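You operate a simulated robot arm through the tools that you are given. There is no shell and no other tool. Be economical: measure what you need, move in short steps, check, and stop when the job is done.

You are at the controls of a simulated robot arm. One attempt, no reset.

JOB
Brush the slide way clean, then oil a patch on its bare end.
Fine: row slide to row 5 to reach it; small brown brush; pale felt pad, wetted in the oil dish; brush and pad back where they stood; slide right out again. Set down upright: small brown brush, pale felt pad. A coat counts when it lies all over at full strength: go over it till it gets no stronger. What is to be rubbed or washed off counts as gone when no trace of it is left.

It is judged by the outcome, as a careful person would: the job done as asked, and still so three seconds after it is handed in. It fails if anything else is knocked over, pushed out of place, dropped, spilled or broken.

ROBOT AND FRAMES
A 6-joint arm with a two-finger parallel gripper, fixed in place. Base frame: the origin is at the foot of the arm, x ahead of it, y to its left, z up; the work surface is at about z = 79. Units: cm, rad, N and s.
With the tool pointing down near the work surface it reaches from about 26 to 68 cm from the base axis. Its first joint turns from -1.152 to 1.152 rad. Payload 2.9 kg.
The tool frame sits at the grasp point between the pads (the TCP): z along the fingers, y along the line on which they close. The tips reach 3 cm beyond it. The gripper opens to 11 cm. The fingers are 2 cm wide and 1 cm thick; the gripper's body (4.8 by 11.2 cm) begins 5.5 cm behind the TCP.
Orientation is told as [roll, pitch, yaw] about the base's x, y, z axes, in that order, counted from this pose: with the fingers straight down and closing along the base's y, the tool's x points along the base's -x, its y along +y and its z along -z.

CONTROLS
- The arm moves only by the tool step_arm. Its argument "deltas" is a list of rows, each a list of 7 numbers: the shift along the tool's x, y, z in units of 250 mm (1.0 is 250 mm), then the turn, a rotation vector about the tool's x, y, z in units of 60 degrees (1.0 is 60 degrees), then the finger opening in cm, from 0 to 11. In form: [[tx, ty, tz, rx, ry, rz, grip], ...]. A call has 1 to 8 rows; each row is the pose to reach, as a shift and turn from the pose commanded when the call began, along the tool's axes at that moment. A call with a number of a shift or a turn outside -1 to 1 is refused whole. Each row takes 0.2 s and may step no farther than 5 cm and 0.15 rad from the row before; otherwise, or with a gripper value out of range, the whole call is refused. A pose out of reach is approached as far as the arm can. The call stops where the force on the tool passes 90 N (or 10 N more than at its start, if that is more) or the arm is blocked; 0.2 s more then pass. The fingers move at their own pace (about 10.8 cm/s each) and stop on an object; they squeeze with about 30 N. The grip force told is the motor's: it shows also when the fingers shut on nothing. Time passes only in rows, and 0.2 s behind the last, so rows that repeat a pose let the fingers close. It gives the time, the measured TCP pose, the force on the tool (base axes), the opening and the grip force at its end, in the units of the frame above (readings bear some noise), with the torque about the TCP (base axes, N m) and any sound that the robot's microphone picked up.
- Cameras (640 x 400 px; columns grow to the right, rows downward): "scene" is fixed at [9.16, 44.96, 139.21]; the picture's right is [-0.53, -0.85, 0.00], its down [-0.49, 0.31, -0.81] and it looks along [0.69, -0.43, -0.58] (base axes); focal length 310 px, centre (320, 200). "wrist" rides on the gripper at [7.2, 1.7, -10.3] in the tool frame; the picture's right is [-0.23, 0.97, 0.00], its down [-0.76, -0.18, -0.62] and it looks along [-0.61, -0.14, 0.78] (tool axes); focal length 222 px, centre (320, 200). There is no depth. A picture from a camera that has moved, and an enlarged one, comes with that camera's place and axes in the base frame and with its lens. The place of the scene camera against the robot may be out by one fixed shift of up to 1.2 cm in any direction.
- grab_frame(camera): a new picture of that camera. No time passes.
- enlarge(camera, box): a new picture of the part [left, top, right, bottom] of that camera's present view, enlarged. No time passes.
- close_job(): hands the job in; it is judged then, once.

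Go step by step. Nothing tells you positions but the pictures and the camera data: compare them with the known pose of the tool, close in by small moves and look again before you grip or let go. The budget is 120 turns and 68 pictures, counting those below and the enlarged ones. Unless the task says otherwise, let go and move clear before handing in, and close with one line.

The tools are called after "Emit:" as a command line: name --pt "numbers of a row" for each row, then --argument value for the rest, lists and objects as JSON in quotes. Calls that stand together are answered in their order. step_arm: Moves the arm, as the interface text tells. Its arguments: {"type":"object","properties":{"deltas":{"type":"array","items":{"type":"array","items":{"type":"number"}}}},"required":["deltas"]} The other tools are called the same way: grab_frame (camera) takes a picture; enlarge (camera, box) takes an enlarged picture of a part of a camera's view; close_job () hands the job in.

At the start:

```text
time_s: 0.0
eef_pos: [41.27, -0.94, 115.61]
tcp_rot: [0.0, -0.002, -0.001]
ft_force: [-0.2, 0.0, -0.1]
torque: [0.0, 0.01, -0.01]
width: 11.02
finger_force: 0.1
```

scene: 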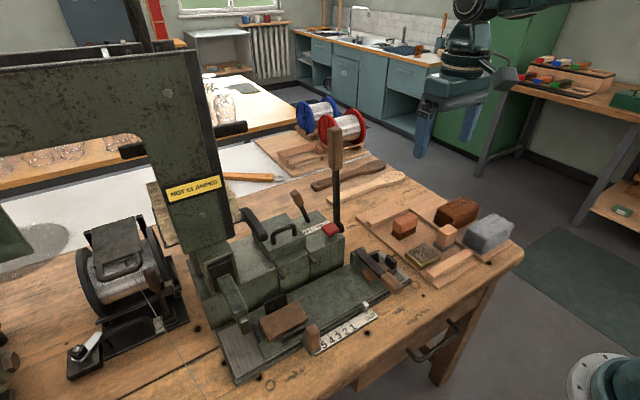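
wrist: 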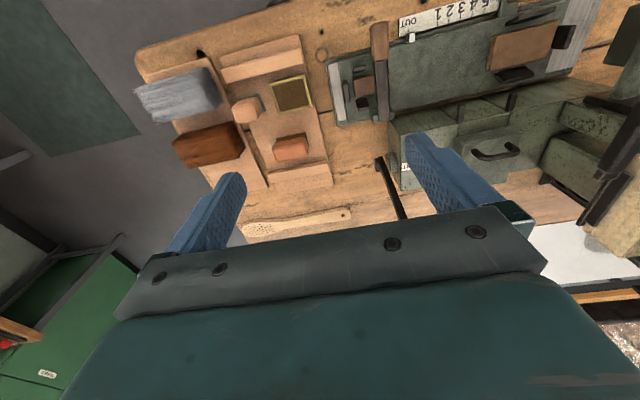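

I see a bench with a machine that has a slide with a scale (OUT, 1–5), and a tray with blocks, brush and dish. I'll look closer at both areas.

Emit:
enlarge --camera "scene" --box '[180, 200, 420, 390]'

Emit:
enlarge --camera "scene" --box '[340, 160, 530, 300]'

Emit:
enlarge --camera "wrist" --box '[120, 0, 360, 200]'

Emit:
enlarge --camera "wrist" --box '[320, 0, 640, 210]'

```text
2.11 times, centred on (300, 295) of scene
camera zoom: at [9.16, 44.96, 139.21], right [-0.53, -0.85, 0.0], down [-0.49, 0.31, -0.81], along [0.69, -0.43, -0.58], focal length 654 px, centre (362, 0)
```

zoom: 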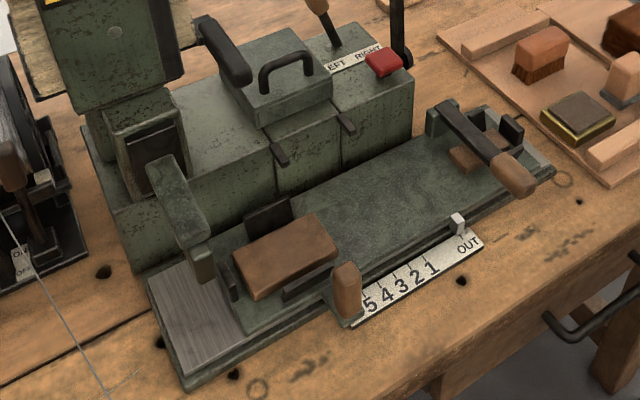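

```text
2.86 times, centred on (435, 230) of scene
camera zoom: at [9.16, 44.96, 139.21], right [-0.53, -0.85, 0.0], down [-0.49, 0.31, -0.81], along [0.69, -0.43, -0.58], focal length 887 px, centre (-9, 114)
```

zoom: 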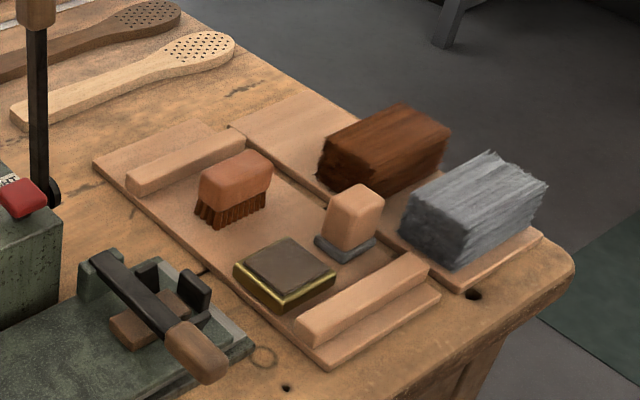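

```text
2.00 times, centred on (240, 100) of wrist
camera zoom: at [34.01, 0.62, 125.97], right [0.23, 0.97, 0.0], down [0.76, -0.18, 0.62], along [0.61, -0.14, -0.78], focal length 444 px, centre (480, 400)
```

zoom: 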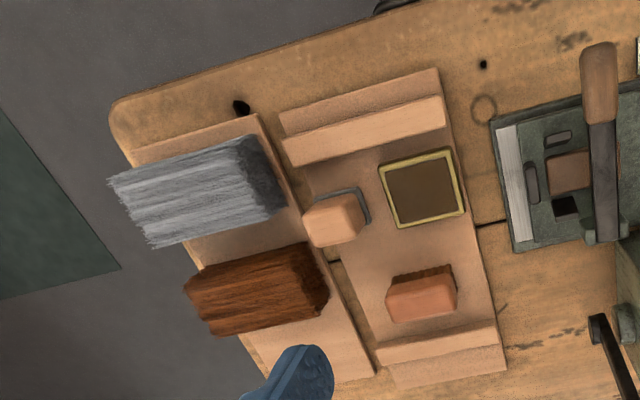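

```text
1.90 times, centred on (480, 105) of wrist
camera zoom: at [34.01, 0.62, 125.97], right [0.23, 0.97, 0.0], down [0.76, -0.18, 0.62], along [0.61, -0.14, -0.78], focal length 423 px, centre (15, 381)
```

zoom: 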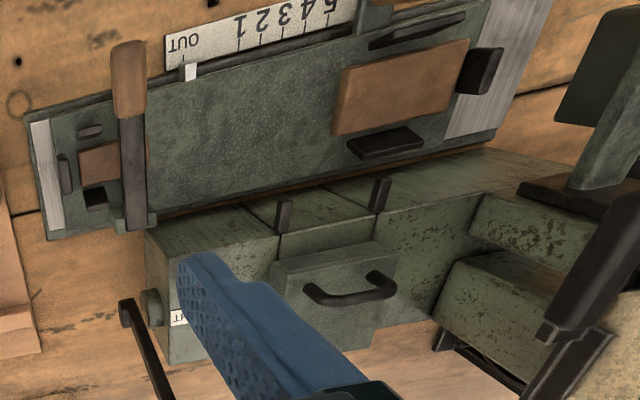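

The slide runs along y at x≈40–48, with the pointer at OUT near y≈15 and scale 5 further along +y. I'll move back and left so the wrist camera sees it better.

Emit:
step_arm --pt "0.08 0.12 0 0 0 0 11" --pt "0.16 0.24 0 0 0 0 11" --pt "0.24 0.36 0 0 0 0 11" --pt "0.32 0.48 0 0 0 0 11" --pt "0.4 0.6 0 0 0 0 11" --pt "0.44 0.7 0 0 0 0 11"

Emit:
grab_frame --camera "wrist"

```text
time_s: 1.4
eef_pos: [30.36, 16.41, 115.74]
tcp_rot: [0.001, 0.0, -0.002]
ft_force: [0.0, -0.2, -0.3]
torque: [0.0, -0.01, 0.0]
width: 10.99
finger_force: 0.0
```

```text
61 pictures are left
camera wrist: at [23.08, 17.99, 126.02], right [0.23, 0.97, 0.0], down [0.76, -0.18, 0.62], along [0.61, -0.14, -0.78], focal length 222 px, centre (320, 200)
```

wrist: 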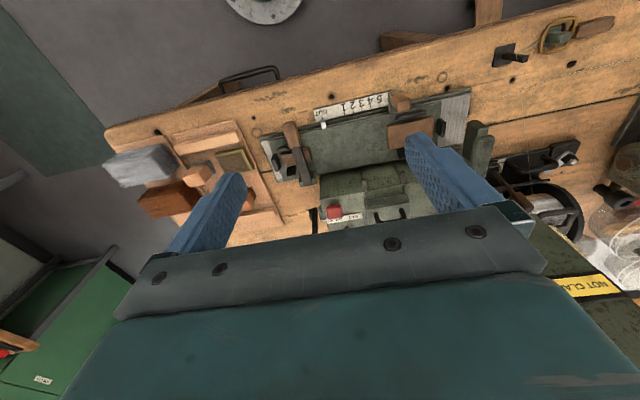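

Emit:
enlarge --camera "wrist" --box '[240, 70, 500, 230]'

Emit:
enlarge --camera "wrist" --box '[100, 100, 300, 230]'

Emit:
enlarge --camera "scene" --box '[220, 240, 420, 370]'

```text
2.46 times, centred on (370, 150) of wrist
camera zoom: at [23.08, 17.99, 126.02], right [0.23, 0.97, 0.0], down [0.76, -0.18, 0.62], along [0.61, -0.14, -0.78], focal length 547 px, centre (197, 323)
```

zoom: 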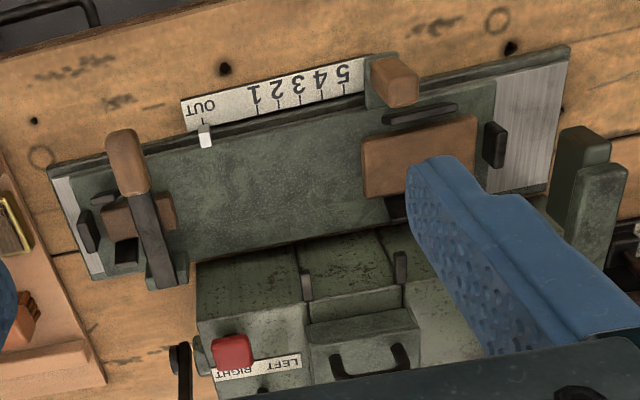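

```text
3.08 times, centred on (200, 165) of wrist
camera zoom: at [23.08, 17.99, 126.02], right [0.23, 0.97, 0.0], down [0.76, -0.18, 0.62], along [0.61, -0.14, -0.78], focal length 684 px, centre (689, 308)
```

zoom: 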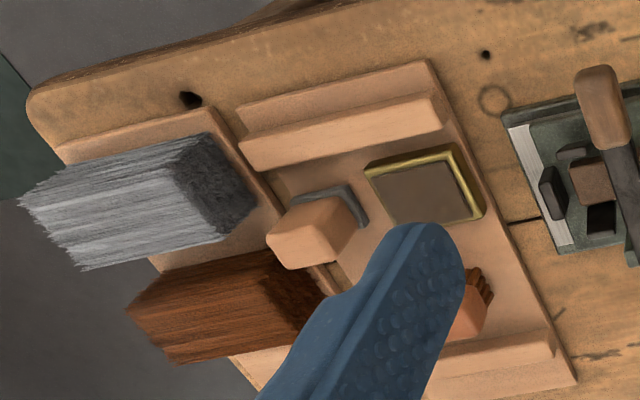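

```text
3.08 times, centred on (320, 305) of scene
camera zoom: at [9.16, 44.96, 139.21], right [-0.53, -0.85, 0.0], down [-0.49, 0.31, -0.81], along [0.69, -0.43, -0.58], focal length 955 px, centre (320, -123)
```

zoom: 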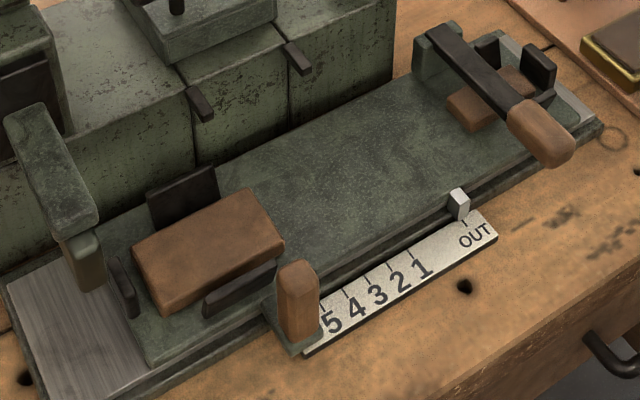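

A wooden knob on a lug by the scale's "5" looks like the slide's handle, at about (36.5, 29, 86). I'll hover above it and look.

Emit:
step_arm --pt "-0.03 0.085 0.1 0 0 0 8" --pt "-0.06 0.17 0.2 0 0 0 8" --pt "-0.1 0.25 0.3 0 0 0 8" --pt "-0.14 0.34 0.4 0 0 0 8" --pt "-0.19 0.43 0.5 0 0 0 8" --pt "-0.245 0.51 0.6 0 0 0 8"

Emit:
grab_frame --camera "wrist"

Emit:
grab_frame --camera "scene"

```text
time_s: 2.8
eef_pos: [36.39, 29.44, 100.7]
tcp_rot: [-0.001, -0.001, 0.0]
ft_force: [0.0, 0.7, -0.2]
torque: [-0.01, -0.01, 0.0]
width: 8.01
finger_force: 0.1
```

```text
57 pictures are left
camera wrist: at [29.13, 30.93, 111.06], right [0.23, 0.97, 0.0], down [0.76, -0.18, 0.62], along [0.61, -0.14, -0.78], focal length 222 px, centre (320, 200)
```

wrist: 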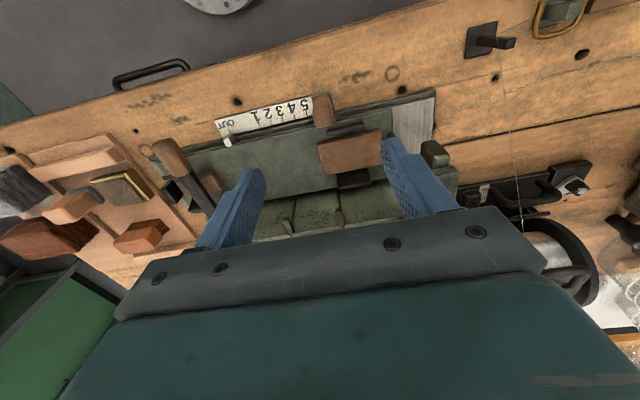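

```text
56 pictures are left
```

scene: 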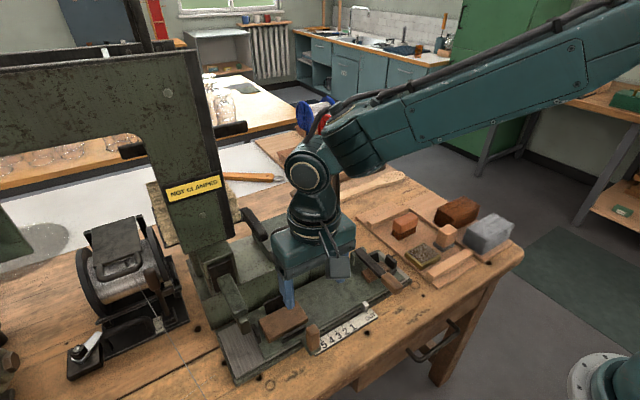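

Emit:
enlarge --camera "wrist" --box '[140, 70, 460, 220]'

```text
2.00 times, centred on (300, 145) of wrist
camera zoom: at [29.13, 30.93, 111.06], right [0.23, 0.97, 0.0], down [0.76, -0.18, 0.62], along [0.61, -0.14, -0.78], focal length 444 px, centre (360, 310)
```

zoom: 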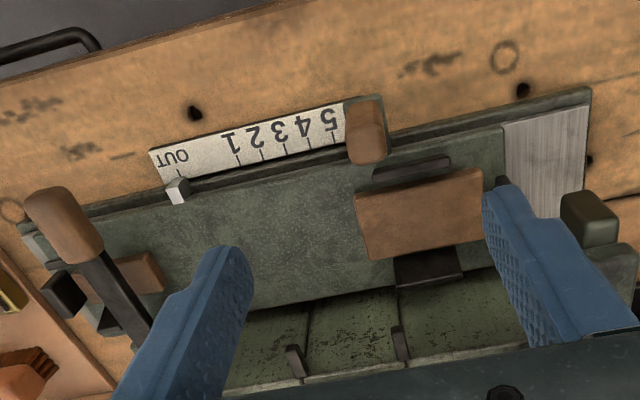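

The knob tops out near (36.6, 29.4, 85), and the travel from OUT to 5 is about 11.3 cm along +y. I'll lower the open fingers around the knob.

Emit:
step_arm --pt "-0.008 0 0.15 0 0 0 5" --pt "-0.008 0 0.3 0 0 0 5" --pt "-0.008 0 0.4 0 0 0 5" --pt "-0.008 0 0.5 0 0 0 5"

Emit:
grab_frame --camera "wrist"

Emit:
enlarge --camera "scene" --box '[220, 240, 420, 370]'

```text
time_s: 3.8
eef_pos: [36.45, 29.2, 88.0]
tcp_rot: [0.0, 0.0, 0.0]
ft_force: [-0.1, 0.4, -0.2]
torque: [0.01, 0.0, 0.01]
width: 5.02
finger_force: 0.0
```

```text
54 pictures are left
camera wrist: at [29.17, 30.77, 98.32], right [0.23, 0.97, 0.0], down [0.76, -0.18, 0.62], along [0.61, -0.14, -0.78], focal length 222 px, centre (320, 200)
```

wrist: 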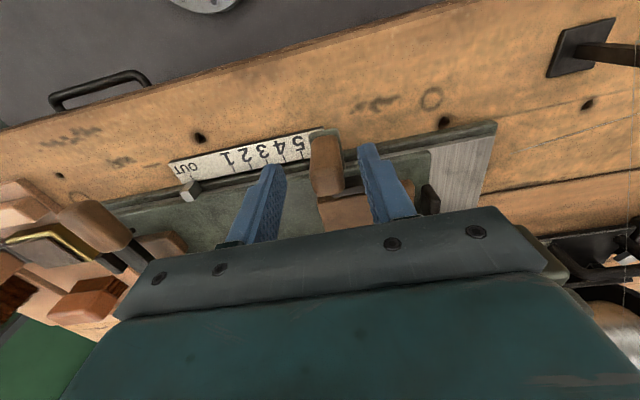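

```text
3.08 times, centred on (320, 305) of scene
camera zoom: at [9.16, 44.96, 139.21], right [-0.53, -0.85, 0.0], down [-0.49, 0.31, -0.81], along [0.69, -0.43, -0.58], focal length 955 px, centre (320, -123)
```

zoom: 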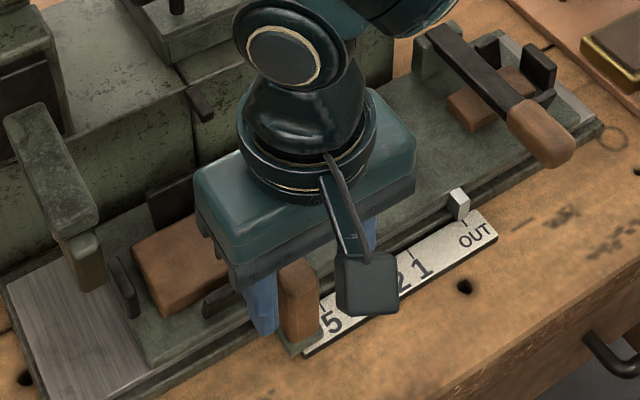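

The knob sits between the fingers. I'll go down 2.5 cm and close on it.

Emit:
step_arm --pt "0 0 0.05 0 0 0 5" --pt "0 0 0.1 0 0 0 5" --pt "0 0 0.1 0 0 0 0" --pt "0 0 0.1 0 0 0 0" --pt "0 0 0.1 0 0 0 0"

Emit:
enlarge --camera "wrist" --box '[160, 90, 480, 290]'

```text
time_s: 5.0
eef_pos: [36.59, 29.57, 85.6]
tcp_rot: [0.002, -0.003, 0.004]
ft_force: [-0.3, 29.2, -11.6]
torque: [-0.96, -0.66, -0.14]
width: 2.21
finger_force: 45.6
```

```text
2.00 times, centred on (320, 190) of wrist
camera zoom: at [29.34, 31.02, 95.87], right [0.22, 0.97, 0.0], down [0.76, -0.18, 0.62], along [0.61, -0.14, -0.78], focal length 444 px, centre (320, 220)
```

zoom: 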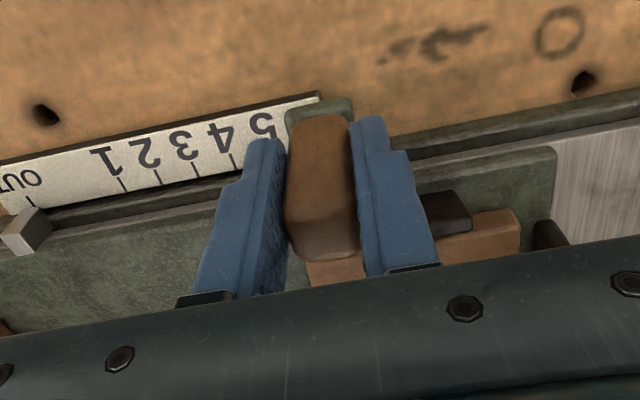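

Gripped at a 2.2 cm opening. I'll test by easing it +y by a centimetre or so.

Emit:
step_arm --pt "0 0.02 0 0 0 0 0" --pt "0 0.04 0 0 0 0 0" --pt "0 0.06 0 0 0 0 0"

Emit:
enlarge --camera "wrist" --box '[160, 90, 480, 290]'

```text
time_s: 5.8
eef_pos: [36.54, 30.63, 85.56]
tcp_rot: [-0.001, 0.002, -0.001]
ft_force: [1.0, 0.0, -0.7]
torque: [0.37, 0.93, -0.06]
width: 2.19
finger_force: 45.3
```

```text
2.00 times, centred on (320, 190) of wrist
camera zoom: at [29.38, 32.33, 95.88], right [0.23, 0.97, 0.0], down [0.76, -0.18, 0.62], along [0.61, -0.14, -0.78], focal length 444 px, centre (320, 220)
```

zoom: 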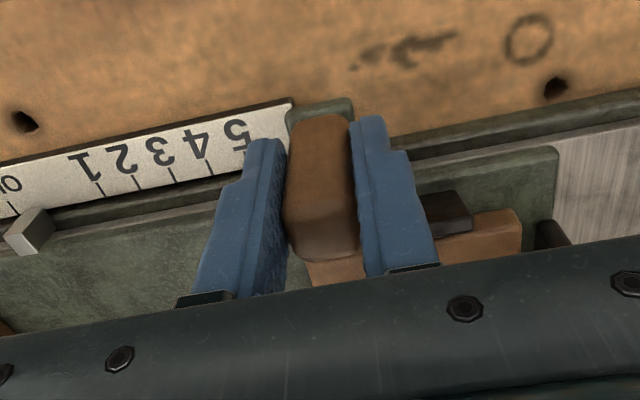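

The slide moves freely with the knob. I'll row it on another 6 cm, then check.

Emit:
step_arm --pt "0 0.05 0 0 0 0 0" --pt "0 0.1 0 0 0 0 0" --pt "0 0.15 0 0 0 0 0" --pt "0 0.2 0 0 0 0 0" --pt "0 0.24 0 0 0 0 0"

Emit:
grab_frame --camera "wrist"

Emit:
enlarge --camera "scene" --box '[180, 200, 420, 390]'

```text
time_s: 7.0
eef_pos: [36.57, 36.84, 85.53]
tcp_rot: [0.0, -0.002, -0.002]
ft_force: [8.8, -0.4, -14.6]
torque: [0.13, 0.97, 0.35]
width: 2.2
finger_force: 44.9
```

```text
50 pictures are left
camera wrist: at [29.35, 38.32, 95.88], right [0.23, 0.97, 0.0], down [0.76, -0.18, 0.62], along [0.61, -0.14, -0.78], focal length 222 px, centre (320, 200)
```

wrist: 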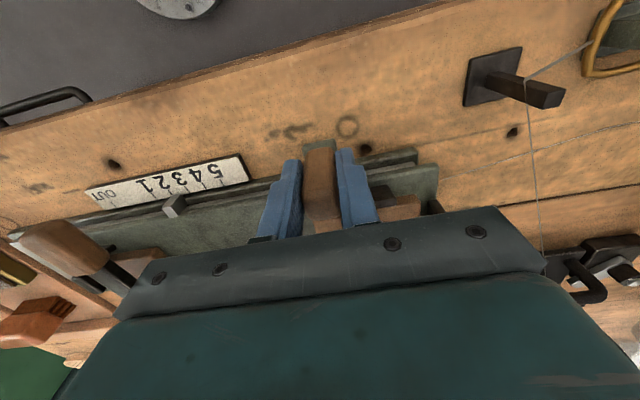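

```text
2.11 times, centred on (300, 295) of scene
camera zoom: at [9.21, 44.98, 139.2], right [-0.53, -0.85, 0.0], down [-0.49, 0.31, -0.81], along [0.69, -0.43, -0.58], focal length 654 px, centre (362, 0)
```

zoom: 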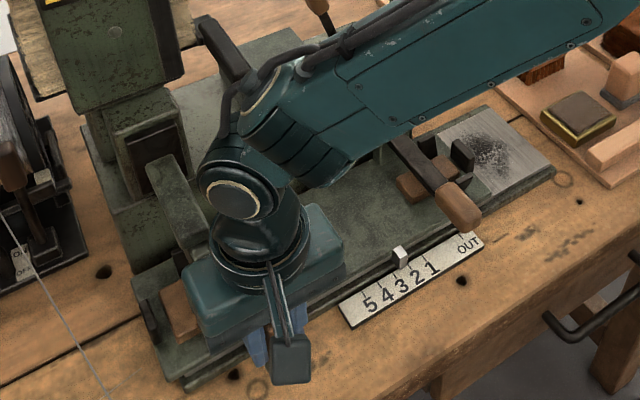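

The soiled way is now showing at the right end. The pointer still has about 4 cm to go to 5, so I'll continue carefully.

Emit:
step_arm --pt "0 0.04 0 0 0 0 0" --pt "0 0.08 0 0 0 0 0" --pt "0 0.12 0 0 0 0 0"

Emit:
enlarge --camera "wrist" --box '[80, 80, 400, 280]'

```text
time_s: 7.8
eef_pos: [36.62, 39.65, 85.57]
tcp_rot: [-0.002, 0.002, 0.0]
ft_force: [10.6, -0.7, -23.1]
torque: [0.56, 0.52, 0.34]
width: 2.19
finger_force: 44.4
```

```text
2.00 times, centred on (240, 180) of wrist
camera zoom: at [29.37, 41.25, 95.89], right [0.23, 0.97, 0.0], down [0.76, -0.18, 0.62], along [0.61, -0.14, -0.78], focal length 444 px, centre (480, 240)
```

zoom: 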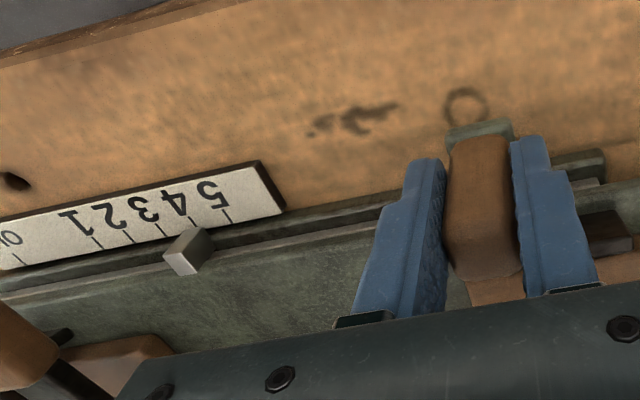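

The pointer is just past 4. I'll ease on another 1.27 cm, letting x follow the way's slight skew.

Emit:
step_arm --pt "-0.004 0.025 0.003 0 0 0 0" --pt "-0.006 0.051 0.005 0 0 0 0" --pt "-0.006 0.051 0.005 0 0 0 0"

Emit:
enlarge --camera "wrist" --box '[80, 80, 320, 230]'

Emit:
enlarge --camera "scene" --box '[280, 290, 400, 365]'

```text
time_s: 8.6
eef_pos: [36.6, 41.07, 85.63]
tcp_rot: [0.001, 0.002, 0.002]
ft_force: [-10.2, 1.8, 1.3]
torque: [-0.7, 0.25, -0.66]
width: 2.21
finger_force: 44.9
```

```text
2.67 times, centred on (200, 155) of wrist
camera zoom: at [29.37, 42.62, 95.9], right [0.22, 0.97, 0.0], down [0.76, -0.18, 0.62], along [0.61, -0.14, -0.78], focal length 592 px, centre (640, 320)
```

zoom: 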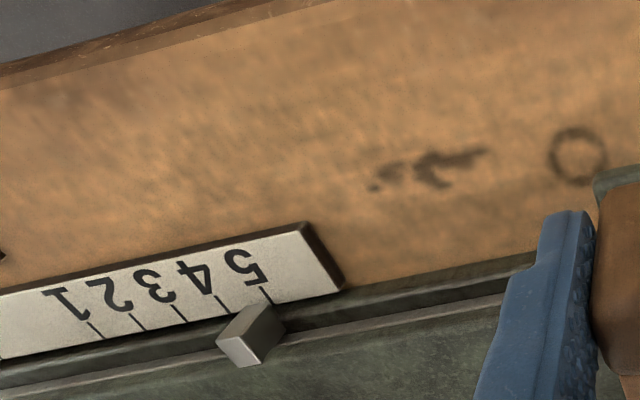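

```text
5.33 times, centred on (340, 328) of scene
camera zoom: at [9.13, 44.97, 139.21], right [-0.53, -0.85, 0.0], down [-0.49, 0.31, -0.81], along [0.69, -0.43, -0.58], focal length 1656 px, centre (213, -480)
```

zoom: 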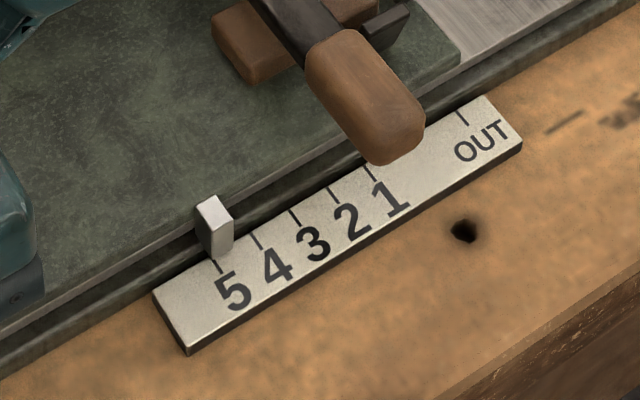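

The pointer stands on 5. I'll let go of the knob and rise, then move over toward the brush tray.

Emit:
step_arm --pt "0 0 0 0 0 0 4" --pt "0 0 0 0 0 0 4" --pt "0 0 -0.1 0 0 0 4" --pt "0 0 -0.25 0 0 0 4" --pt "0 0 -0.44 0 0 0 4" --pt "0 0 -0.62 0 0 0 4" --pt "0 0 -0.8 0 0 0 4"

Emit:
step_arm --pt "0 -0.18 0 0 0 0 8" --pt "0 -0.36 0 0 0 0 8" --pt "0 -0.54 0 0 0 0 8" --pt "0 -0.72 0 0 0 0 8" --pt "0 -0.9 0 0 0 0 8" --pt "0 -1.0 0 0 0 0 8"

Emit:
grab_frame --camera "wrist"

Emit:
enlarge --camera "scene" --box '[320, 170, 540, 310]'

```text
time_s: 10.2
eef_pos: [36.62, 41.32, 105.87]
tcp_rot: [0.0, 0.0, 0.0]
ft_force: [0.2, 0.1, -0.5]
torque: [0.04, 0.02, -0.03]
width: 3.98
finger_force: 0.1
```

```text
time_s: 11.6
eef_pos: [36.67, 16.01, 105.36]
tcp_rot: [0.0, 0.0, 0.0]
ft_force: [-0.9, -0.1, 0.7]
torque: [-0.01, 0.02, -0.01]
width: 7.98
finger_force: 0.0
```

```text
45 pictures are left
camera wrist: at [29.42, 17.57, 115.7], right [0.23, 0.97, 0.0], down [0.76, -0.18, 0.62], along [0.61, -0.14, -0.78], focal length 222 px, centre (320, 200)
```

wrist: 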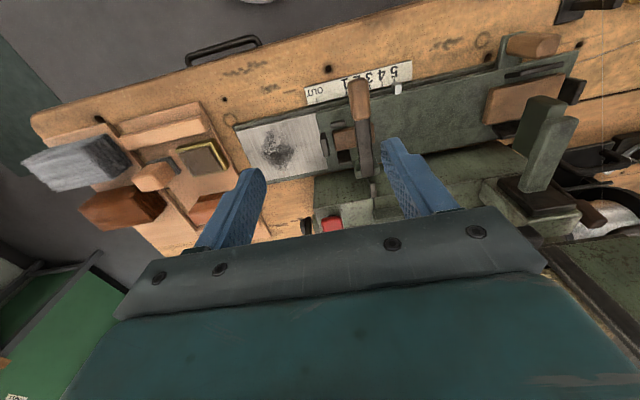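

```text
2.86 times, centred on (430, 240) of scene
camera zoom: at [9.16, 44.96, 139.21], right [-0.53, -0.85, 0.0], down [-0.49, 0.31, -0.81], along [0.69, -0.43, -0.58], focal length 887 px, centre (6, 86)
```

zoom: 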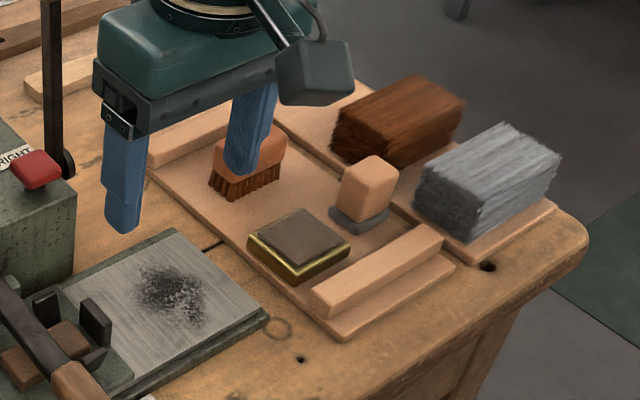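

The brush stands near (51.7, -9.3) with its long side along y, and the grime lies at about x 40.5–48, y 3–10 on the way. I'll move above the brush.

Emit:
step_arm --pt "0 -0.18 0 0 0 0 10" --pt "-0.08 -0.35 0 0 0 0 10" --pt "-0.17 -0.52 0 0 0 0 10" --pt "-0.26 -0.69 0 0 0 0 10" --pt "-0.36 -0.85 0 0 0 0 10" --pt "-0.48 -0.98 0 0 0 0 10" --pt "-0.6 -1.0 0.1 0 0 0 10"

Emit:
grab_frame --camera "wrist"

```text
time_s: 13.2
eef_pos: [51.83, -8.94, 103.02]
tcp_rot: [0.001, 0.001, 0.001]
ft_force: [0.0, -0.8, 0.5]
torque: [0.01, -0.02, 0.0]
width: 10.02
finger_force: 0.0
```

```text
43 pictures are left
camera wrist: at [44.54, -7.32, 113.27], right [0.23, 0.97, 0.0], down [0.76, -0.18, 0.62], along [0.61, -0.14, -0.78], focal length 222 px, centre (320, 200)
```

wrist: 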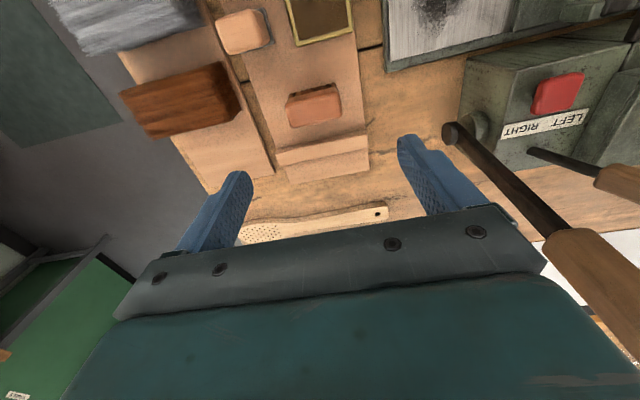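

Emit:
step_arm --pt "-0.01 -0.028 0.15 0 0 0 10" --pt "-0.012 -0.028 0.3 0 0 0 10" --pt "-0.012 -0.028 0.44 0 0 0 10" --pt "-0.012 -0.028 0.52 0 0 0 10"

Emit:
grab_frame --camera "wrist"

Emit:
enlarge --camera "scene" --box '[350, 170, 500, 290]'

```text
time_s: 14.2
eef_pos: [52.34, -9.51, 89.93]
tcp_rot: [0.0, 0.0, -0.001]
ft_force: [-0.1, 0.0, -0.1]
torque: [0.0, -0.04, -0.02]
width: 10.0
finger_force: 0.1
```

```text
42 pictures are left
camera wrist: at [45.04, -7.93, 100.26], right [0.23, 0.97, 0.0], down [0.76, -0.18, 0.62], along [0.61, -0.14, -0.78], focal length 222 px, centre (320, 200)
```

wrist: 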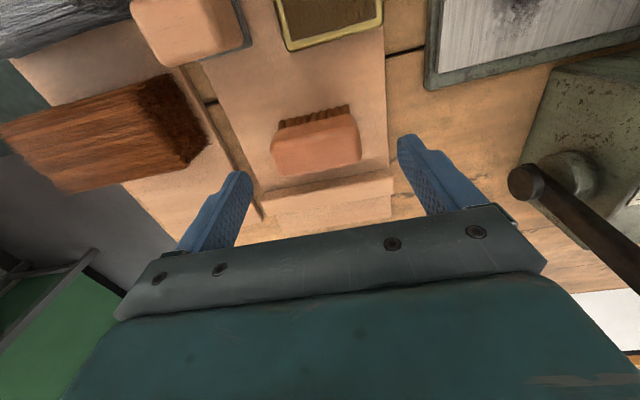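

```text
3.33 times, centred on (425, 230) of scene
camera zoom: at [9.16, 44.96, 139.21], right [-0.53, -0.85, 0.0], down [-0.49, 0.31, -0.81], along [0.69, -0.43, -0.58], focal length 1035 px, centre (-30, 100)
```

zoom: 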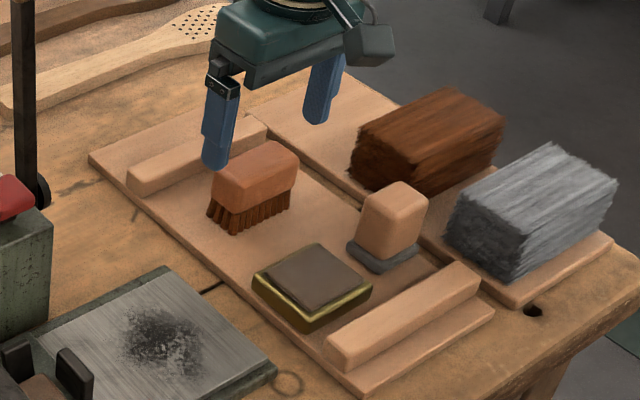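

Emit:
step_arm --pt "0.014 -0.01 0.09 0 0 0 10" --pt "0.014 -0.01 0.18 0 0 0 10" --pt "0.014 -0.01 0.18 0 0 0 5.5" --pt "0.014 -0.01 0.18 0 0 0 4" --pt "0.014 -0.01 0.18 0 0 0 4" --pt "0.014 -0.01 0.18 0 0 0 4"

Emit:
enlarge --camera "wrist" --box '[160, 60, 480, 260]'

```text
time_s: 15.6
eef_pos: [51.81, -9.91, 85.39]
tcp_rot: [0.001, 0.0, 0.0]
ft_force: [0.1, 1.2, -0.5]
torque: [0.03, 0.04, 0.0]
width: 7.11
finger_force: 29.9
```

```text
2.00 times, centred on (320, 160) of wrist
camera zoom: at [44.61, -8.31, 95.74], right [0.23, 0.97, 0.0], down [0.76, -0.18, 0.62], along [0.61, -0.14, -0.78], focal length 444 px, centre (320, 280)
```

zoom: 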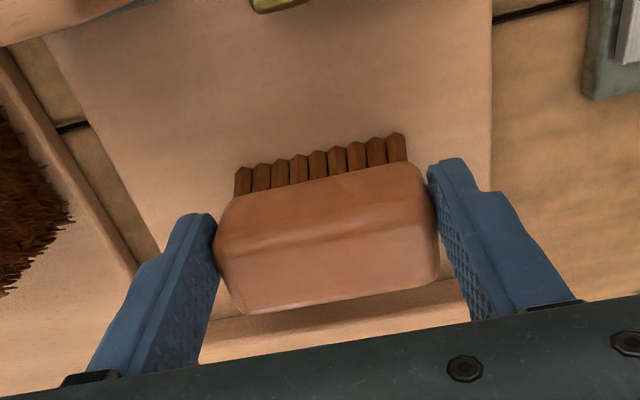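

The brush is firmly held at 7.1 cm; its home pose is TCP (51.8, -9.9, 85.4). I'll lift it and carry it over the soiled end.

Emit:
step_arm --pt "0 0 -0.06 0 0 0 4" --pt "0 0 -0.2 0 0 0 4" --pt "0 0 -0.36 0 0 0 4" --pt "0.12 0.08 -0.44 0 0 0 4" --pt "0.22 0.22 -0.44 0 0 0 4" --pt "0.3 0.38 -0.44 0 0 0 4" --pt "0.31 0.52 -0.4 0 0 0 4" --pt "0.31 0.65 -0.3 0 0 0 4"

Emit:
grab_frame --camera "wrist"

Emit:
enlarge --camera "scene" --box '[280, 190, 440, 320]'

```text
time_s: 17.4
eef_pos: [44.03, 6.57, 93.04]
tcp_rot: [0.0, 0.002, 0.0]
ft_force: [-0.2, -0.9, -0.8]
torque: [-0.05, 0.03, -0.03]
width: 7.12
finger_force: 30.2
```

```text
39 pictures are left
camera wrist: at [36.78, 8.06, 103.3], right [0.23, 0.97, 0.0], down [0.76, -0.18, 0.62], along [0.61, -0.14, -0.78], focal length 222 px, centre (320, 200)
```

wrist: 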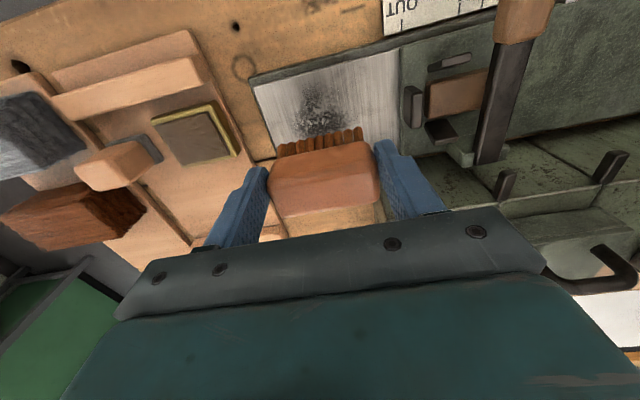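

```text
3.08 times, centred on (360, 255) of scene
camera zoom: at [9.16, 44.96, 139.21], right [-0.53, -0.85, 0.0], down [-0.49, 0.31, -0.81], along [0.69, -0.43, -0.58], focal length 955 px, centre (197, 31)
```

zoom: 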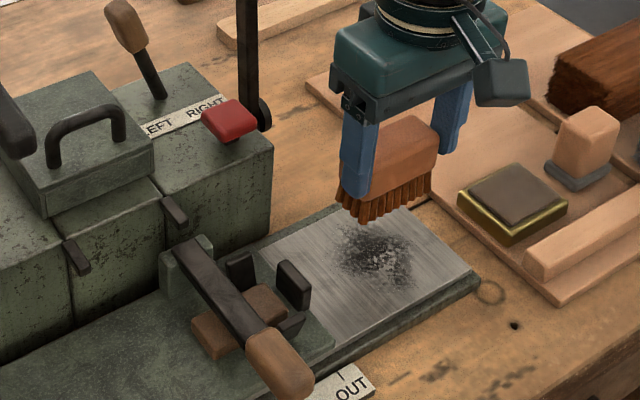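

Emit:
step_arm --pt "0.08 0 0.08 0 0 0 4" --pt "0.15 0 0.16 0 0 0 4" --pt "0.15 0 0.22 0 0 0 4" --pt "0.15 0 0.235 0 0 0 4"

Emit:
enlarge --camera "scene" --box '[280, 210, 420, 310]'

```text
time_s: 18.4
eef_pos: [40.31, 6.48, 87.01]
tcp_rot: [0.0, -0.002, -0.002]
ft_force: [-0.4, 0.6, -0.6]
torque: [-0.01, 0.05, 0.01]
width: 7.13
finger_force: 30.3
```

```text
4.00 times, centred on (350, 260) of scene
camera zoom: at [9.16, 44.96, 139.21], right [-0.53, -0.85, 0.0], down [-0.49, 0.31, -0.81], along [0.69, -0.43, -0.58], focal length 1242 px, centre (200, -40)
```

zoom: 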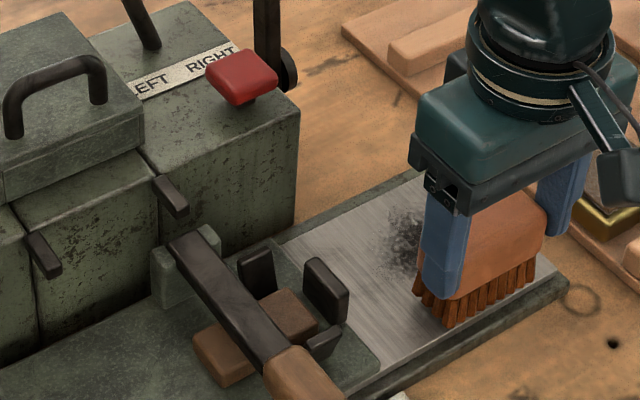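

Emit:
step_arm --pt "0 0 0.01 0 0 0 4" --pt "0 0 0.02 0 0 0 4"

Emit:
step_arm --pt "0 0 0.008 0 0 0 4" --pt "0 0 0.016 0 0 0 4"

```text
time_s: 19.0
eef_pos: [40.29, 6.32, 86.6]
tcp_rot: [0.0, 0.001, 0.001]
ft_force: [-0.1, -0.2, -0.1]
torque: [0.01, 0.01, 0.03]
width: 7.12
finger_force: 29.6
```

```text
time_s: 19.6
eef_pos: [40.3, 6.28, 86.21]
tcp_rot: [-0.001, 0.0, 0.0]
ft_force: [-3.1, 0.3, 11.6]
torque: [0.06, 0.11, 0.02]
width: 7.11
finger_force: 29.8
```

Bristles are in contact with about 12 N. I'll stroke along x across the grime and back.

Emit:
step_arm --pt "-0.05 0.008 0 0 0 0 4" --pt "-0.1 0.008 0 0 0 0 4" --pt "-0.15 0.008 0 0 0 0 4" --pt "-0.2 0.008 0 0 0 0 4" --pt "-0.25 0.008 0 0 0 0 4" --pt "-0.3 0.008 0 0 0 0 4" --pt "-0.33 0.008 0 0 0 0 4"

Emit:
step_arm --pt "0.05 0 0 0 0 0 4" --pt "0.1 0 0 0 0 0 4" --pt "0.15 0 0 0 0 0 4" --pt "0.2 0 0 0 0 0 4" --pt "0.25 0 0 0 0 0 4" --pt "0.3 0 0 0 0 0 4" --pt "0.33 0 0 0 0 0 4"

Emit:
enlarge --camera "scene" --box '[280, 210, 420, 310]'

```text
time_s: 21.2
eef_pos: [48.45, 6.5, 86.22]
tcp_rot: [0.001, 0.001, 0.0]
ft_force: [-7.2, -1.2, 19.6]
torque: [0.0, 0.17, 0.02]
width: 7.13
finger_force: 30.2
```

```text
time_s: 22.8
eef_pos: [40.18, 6.54, 86.26]
tcp_rot: [0.001, -0.001, -0.001]
ft_force: [-0.3, -0.2, -1.3]
torque: [0.02, 0.03, 0.02]
width: 7.09
finger_force: 30.3
```

```text
4.00 times, centred on (350, 260) of scene
camera zoom: at [9.16, 44.96, 139.21], right [-0.53, -0.85, 0.0], down [-0.49, 0.31, -0.81], along [0.69, -0.43, -0.58], focal length 1242 px, centre (200, -40)
```

zoom: 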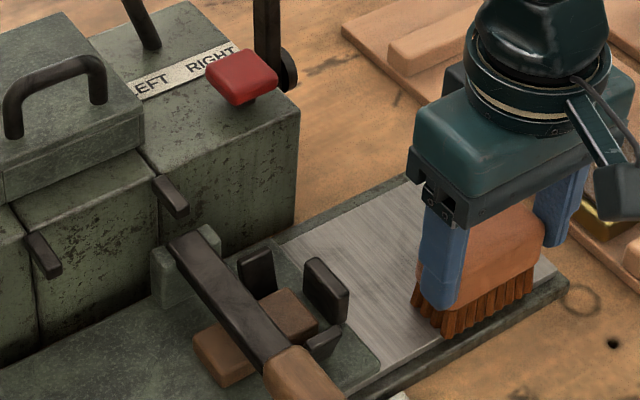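

The grime is already mostly gone. I'll make two more passes, shifted in y and pressed a little firmer, for no trace left.

Emit:
step_arm --pt "0 0.03 0.006 0 0 0 4" --pt "-0.06 0.06 0.006 0 0 0 4" --pt "-0.12 0.06 0.006 0 0 0 4" --pt "-0.18 0.06 0.006 0 0 0 4" --pt "-0.24 0.06 0.005 0 0 0 4" --pt "-0.3 0.06 0.004 0 0 0 4" --pt "-0.34 0.06 0.003 0 0 0 4" --pt "-0.34 0 0.003 0 0 0 4"

Emit:
step_arm --pt "0 -0.05 0 0 0 0 4" --pt "0.06 -0.05 0.001 0 0 0 4" --pt "0.12 -0.05 0.002 0 0 0 4" --pt "0.18 -0.05 0.003 0 0 0 4" --pt "0.24 -0.05 0.003 0 0 0 4" --pt "0.3 -0.05 0.003 0 0 0 4" --pt "0.34 -0.05 0.003 0 0 0 4" --pt "0.34 0.0 0.003 0 0 0 4"

Emit:
step_arm --pt "-0.06 0 0 0 0 0 4" --pt "-0.12 0 0 0 0 0 4" --pt "-0.18 0 0 0 0 0 4" --pt "-0.24 0 0 0 0 0 4" --pt "-0.3 0 0 0 0 0 4" --pt "-0.34 0 0 0 0 0 4" --pt "-0.32 0 -0.1 0 0 0 4" --pt "-0.3 0 -0.28 0 0 0 4"

Emit:
enlarge --camera "wrist" --box '[200, 20, 440, 170]'

Emit:
enlarge --camera "scene" --box '[320, 220, 420, 300]'

```text
time_s: 24.6
eef_pos: [48.89, 6.68, 86.12]
tcp_rot: [0.0, -0.004, 0.002]
ft_force: [3.1, 7.6, 18.6]
torque: [0.23, -0.21, 0.08]
width: 7.12
finger_force: 29.9
```

```text
time_s: 26.4
eef_pos: [39.97, 6.54, 86.27]
tcp_rot: [0.0, 0.003, 0.0]
ft_force: [-0.6, -0.9, 4.7]
torque: [-0.05, -0.13, -0.02]
width: 7.09
finger_force: 29.9
```

```text
time_s: 28.2
eef_pos: [47.86, 6.77, 92.97]
tcp_rot: [0.001, 0.0, 0.001]
ft_force: [1.1, -0.3, 0.6]
torque: [0.03, 0.04, -0.04]
width: 7.1
finger_force: 30.4
```

```text
2.67 times, centred on (320, 95) of wrist
camera zoom: at [40.66, 8.29, 103.36], right [0.23, 0.97, 0.0], down [0.76, -0.18, 0.62], along [0.61, -0.14, -0.78], focal length 592 px, centre (320, 480)
```

zoom: 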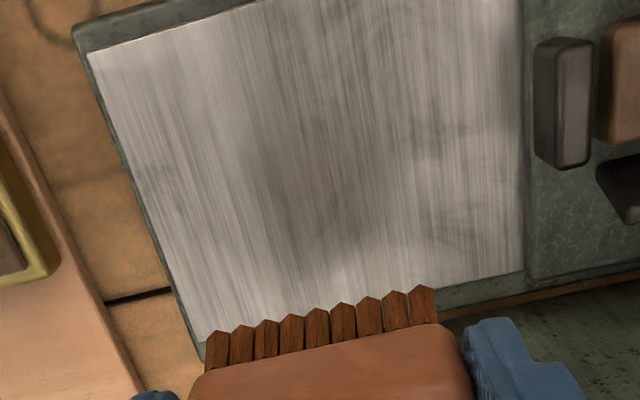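

```text
5.00 times, centred on (370, 260) of scene
camera zoom: at [9.17, 44.96, 139.21], right [-0.53, -0.85, 0.0], down [-0.49, 0.31, -0.81], along [0.69, -0.43, -0.58], focal length 1552 px, centre (70, -100)
```

zoom: 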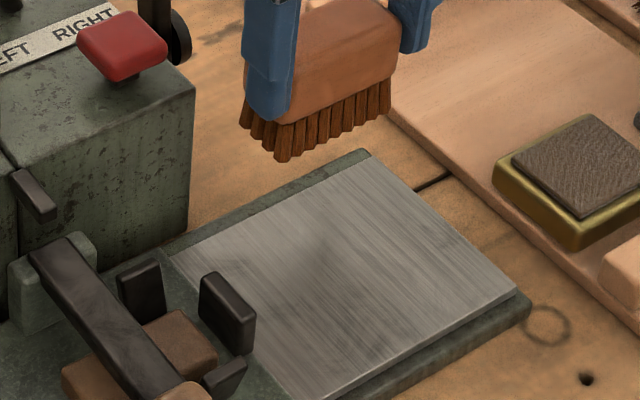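

A faint dark residue may remain around (44.3, 6.5). I'll make several more firm passes over it.

Emit:
step_arm --pt "0 0 0.14 0 0 0 4" --pt "0 0 0.25 0 0 0 4" --pt "0 0 0.278 0 0 0 4" --pt "0.07 0 0.28 0 0 0 4" --pt "0.14 0 0.282 0 0 0 4" --pt "0.21 0 0.282 0 0 0 4" --pt "0.27 0 0.284 0 0 0 4" --pt "0.3 0 0.284 0 0 0 4"

Emit:
step_arm --pt "-0.06 0 0 0 0 0 4" --pt "-0.12 0 0 0 0 0 4" --pt "-0.18 0 0 0 0 0 4" --pt "-0.24 0 0 0 0 0 4" --pt "-0.3 0 0 0 0 0 4" --pt "-0.22 0 0 0 0 0 4" --pt "-0.14 0 0 0 0 0 4" --pt "-0.06 0 0 0 0 0 4"

Emit:
step_arm --pt "-0.06 0.03 0 0 0 0 4" --pt "-0.12 0.03 0 0 0 0 4" --pt "-0.18 0.03 0 0 0 0 4" --pt "-0.24 0.03 0 0 0 0 4" --pt "-0.24 -0.02 0 0 0 0 4" --pt "-0.17 -0.02 0 0 0 0 4" --pt "-0.1 -0.02 0 0 0 0 4" --pt "-0.03 -0.02 0 0 0 0 4"

Emit:
step_arm --pt "-0.06 0 0 0 0 0 4" --pt "-0.12 0 0 0 0 0 4" --pt "-0.18 0 0 0 0 0 4" --pt "-0.24 0 0 0 0 0 4" --pt "-0.28 0 -0.03 0 0 0 4" --pt "-0.28 0 -0.16 0 0 0 4" --pt "-0.28 0 -0.28 0 0 0 4"

Emit:
enlarge --camera "wrist" --box '[200, 20, 440, 170]'

```text
time_s: 30.0
eef_pos: [40.47, 6.79, 85.98]
tcp_rot: [0.002, -0.007, -0.001]
ft_force: [10.3, -0.2, 28.2]
torque: [-0.05, -0.56, -0.02]
width: 7.11
finger_force: 30.0
```

```text
time_s: 31.8
eef_pos: [41.44, 6.53, 85.87]
tcp_rot: [0.0, -0.001, 0.001]
ft_force: [1.1, -0.2, 2.8]
torque: [0.03, -0.06, 0.01]
width: 7.11
finger_force: 29.9
```

```text
time_s: 33.6
eef_pos: [42.78, 6.17, 85.92]
tcp_rot: [-0.002, -0.002, 0.0]
ft_force: [6.1, -1.2, 15.8]
torque: [-0.02, -0.28, 0.02]
width: 7.12
finger_force: 29.7
```

```text
time_s: 35.2
eef_pos: [49.29, 6.07, 93.01]
tcp_rot: [-0.001, 0.001, 0.0]
ft_force: [-0.5, -0.5, -1.3]
torque: [0.0, 0.01, -0.01]
width: 7.11
finger_force: 30.1
```

```text
2.67 times, centred on (320, 95) of wrist
camera zoom: at [42.06, 7.71, 103.3], right [0.23, 0.97, 0.0], down [0.76, -0.18, 0.62], along [0.61, -0.14, -0.78], focal length 592 px, centre (320, 480)
```

zoom: 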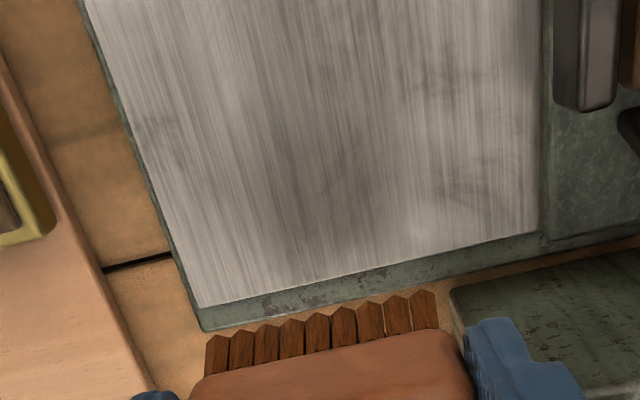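

Emit:
step_arm --pt "0.02 0.02 0.14 0 0 0 4" --pt "0.04 0.02 0.25 0 0 0 4" --pt "0.06 0.02 0.285 0 0 0 4" --pt "0.12 0.02 0.292 0 0 0 4" --pt "0.18 0.02 0.292 0 0 0 4" --pt "0.24 0.02 0.292 0 0 0 4" --pt "0.3 0.02 0.292 0 0 0 4" --pt "0.35 0.02 0.292 0 0 0 4"

Emit:
step_arm --pt "-0.06 0 0 0 0 0 4" --pt "-0.12 0 0 0 0 0 4" --pt "-0.18 0 0 0 0 0 4" --pt "-0.24 0 0 0 0 0 4" --pt "-0.3 0 0 0 0 0 4" --pt "-0.22 0 0 0 0 0 4" --pt "-0.14 0 0 0 0 0 4" --pt "-0.06 0 0 0 0 0 4"

Emit:
step_arm --pt "-0.06 0.03 0 0 0 0 4" --pt "-0.12 0.03 0 0 0 0 4" --pt "-0.18 0.03 0 0 0 0 4" --pt "-0.24 0.03 0 0 0 0 4" --pt "-0.24 -0.02 0 0 0 0 4" --pt "-0.17 -0.02 0 0 0 0 4" --pt "-0.1 -0.02 0 0 0 0 4" --pt "-0.03 -0.02 0 0 0 0 4"

Emit:
step_arm --pt "-0.06 0 0 0 0 0 4" --pt "-0.12 0 0 0 0 0 4" --pt "-0.18 0 0 0 0 0 4" --pt "-0.24 0 0 0 0 0 4" --pt "-0.28 0 -0.03 0 0 0 4" --pt "-0.28 -0.06 -0.16 0 0 0 4" --pt "-0.28 -0.18 -0.28 0 0 0 4" --pt "-0.28 -0.34 -0.28 0 0 0 4"

Emit:
enlarge --camera "scene" --box '[320, 220, 420, 300]'

```text
time_s: 37.0
eef_pos: [40.85, 6.66, 85.95]
tcp_rot: [0.002, -0.012, 0.0]
ft_force: [13.2, -1.0, 35.4]
torque: [-0.18, -0.67, 0.02]
width: 7.14
finger_force: 30.0
```

```text
time_s: 38.8
eef_pos: [42.48, 6.49, 85.97]
tcp_rot: [0.002, -0.01, 0.0]
ft_force: [12.7, -0.2, 30.6]
torque: [-0.13, -0.59, 0.06]
width: 7.09
finger_force: 29.6
```

```text
time_s: 40.6
eef_pos: [43.01, 6.04, 86.03]
tcp_rot: [-0.002, -0.003, -0.002]
ft_force: [8.2, -0.8, 21.0]
torque: [-0.03, -0.37, -0.05]
width: 7.1
finger_force: 30.3
```

```text
time_s: 42.4
eef_pos: [49.71, -2.56, 92.56]
tcp_rot: [0.0, 0.001, 0.0]
ft_force: [0.2, 0.0, -0.4]
torque: [0.01, 0.03, 0.01]
width: 7.08
finger_force: 30.0
```

```text
5.00 times, centred on (370, 260) of scene
camera zoom: at [9.16, 44.97, 139.21], right [-0.53, -0.85, 0.0], down [-0.49, 0.31, -0.81], along [0.69, -0.43, -0.58], focal length 1552 px, centre (70, -100)
```

zoom: 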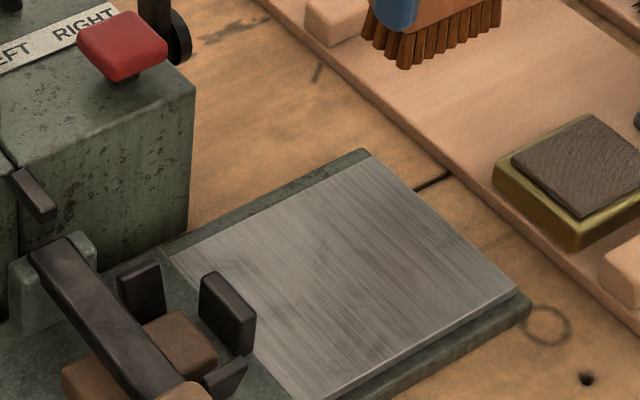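

The way now looks uniformly clean. I'll return the brush to its place on the tray.

Emit:
step_arm --pt "-0.04 -0.12 0 0 0 0 4" --pt "-0.084 -0.24 0 0 0 0 4" --pt "-0.084 -0.294 0.05 0 0 0 4" --pt "-0.084 -0.294 0.15 0 0 0 4" --pt "-0.084 -0.294 0.24 0 0 0 4" --pt "-0.084 -0.294 0.268 0 0 0 4"

Emit:
enlarge --camera "scene" --box '[360, 190, 460, 270]'

```text
time_s: 43.8
eef_pos: [52.09, -10.06, 85.81]
tcp_rot: [0.001, 0.0, 0.0]
ft_force: [0.5, 0.0, -1.6]
torque: [-0.04, -0.01, -0.01]
width: 7.07
finger_force: 30.0
```

```text
5.00 times, centred on (410, 230) of scene
camera zoom: at [9.16, 44.96, 139.21], right [-0.53, -0.85, 0.0], down [-0.49, 0.31, -0.81], along [0.69, -0.43, -0.58], focal length 1552 px, centre (-130, 50)
```

zoom: 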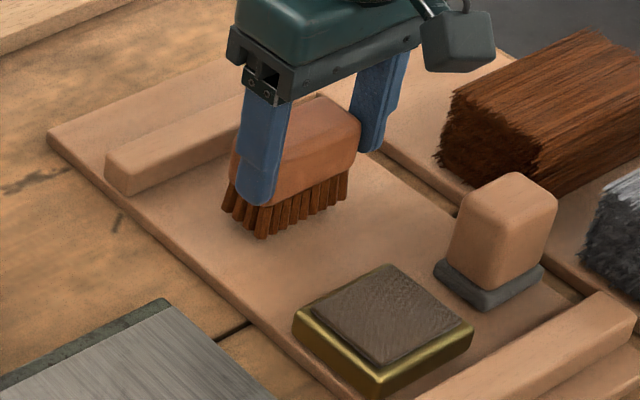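

Emit:
step_arm --pt "0.01 0.005 0.0 0 0 0 4" --pt "0.01 0.005 0.008 0 0 0 4" --pt "0.01 0.005 0.014 0 0 0 4" --pt "0.01 0.005 0.017 0 0 0 4"

```text
time_s: 44.8
eef_pos: [51.74, -9.8, 85.51]
tcp_rot: [-0.001, 0.0, -0.001]
ft_force: [1.0, 0.3, -0.3]
torque: [0.03, 0.0, 0.02]
width: 7.11
finger_force: 30.2
```

Emit:
step_arm --pt "0.0 0 0.006 0 0 0 4" --pt "0.0 0 0.012 0 0 0 4"

```text
time_s: 45.4
eef_pos: [51.82, -9.71, 85.26]
tcp_rot: [-0.001, 0.0, -0.001]
ft_force: [0.0, -0.3, -0.8]
torque: [-0.02, 0.02, 0.02]
width: 7.12
finger_force: 29.6
```

Emit:
step_arm --pt "0.0 0 0.005 0 0 0 4" --pt "0.0 0 0.009 0 0 0 4"

```text
time_s: 46.0
eef_pos: [51.73, -9.56, 85.23]
tcp_rot: [0.001, 0.0, 0.001]
ft_force: [0.0, 0.3, 0.4]
torque: [0.01, 0.04, 0.0]
width: 7.1
finger_force: 30.0
```

Emit:
step_arm --pt "0.0 0 0.004 0 0 0 4" --pt "0.0 0 0.008 0 0 0 4"

Emit:
enlarge --camera "wrist" --box '[160, 60, 480, 260]'

```text
time_s: 46.6
eef_pos: [51.82, -9.72, 85.09]
tcp_rot: [0.0, -0.002, 0.001]
ft_force: [-4.5, 2.8, 14.8]
torque: [0.15, 0.2, -0.02]
width: 7.11
finger_force: 29.7
```

```text
2.00 times, centred on (320, 160) of wrist
camera zoom: at [44.58, -8.0, 95.39], right [0.23, 0.97, 0.0], down [0.76, -0.18, 0.62], along [0.61, -0.14, -0.78], focal length 444 px, centre (320, 280)
```

zoom: 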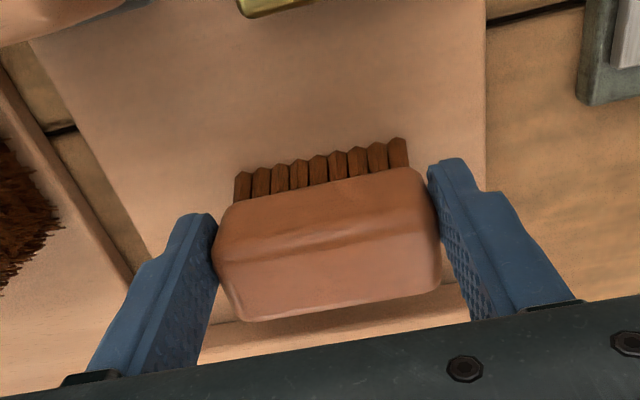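

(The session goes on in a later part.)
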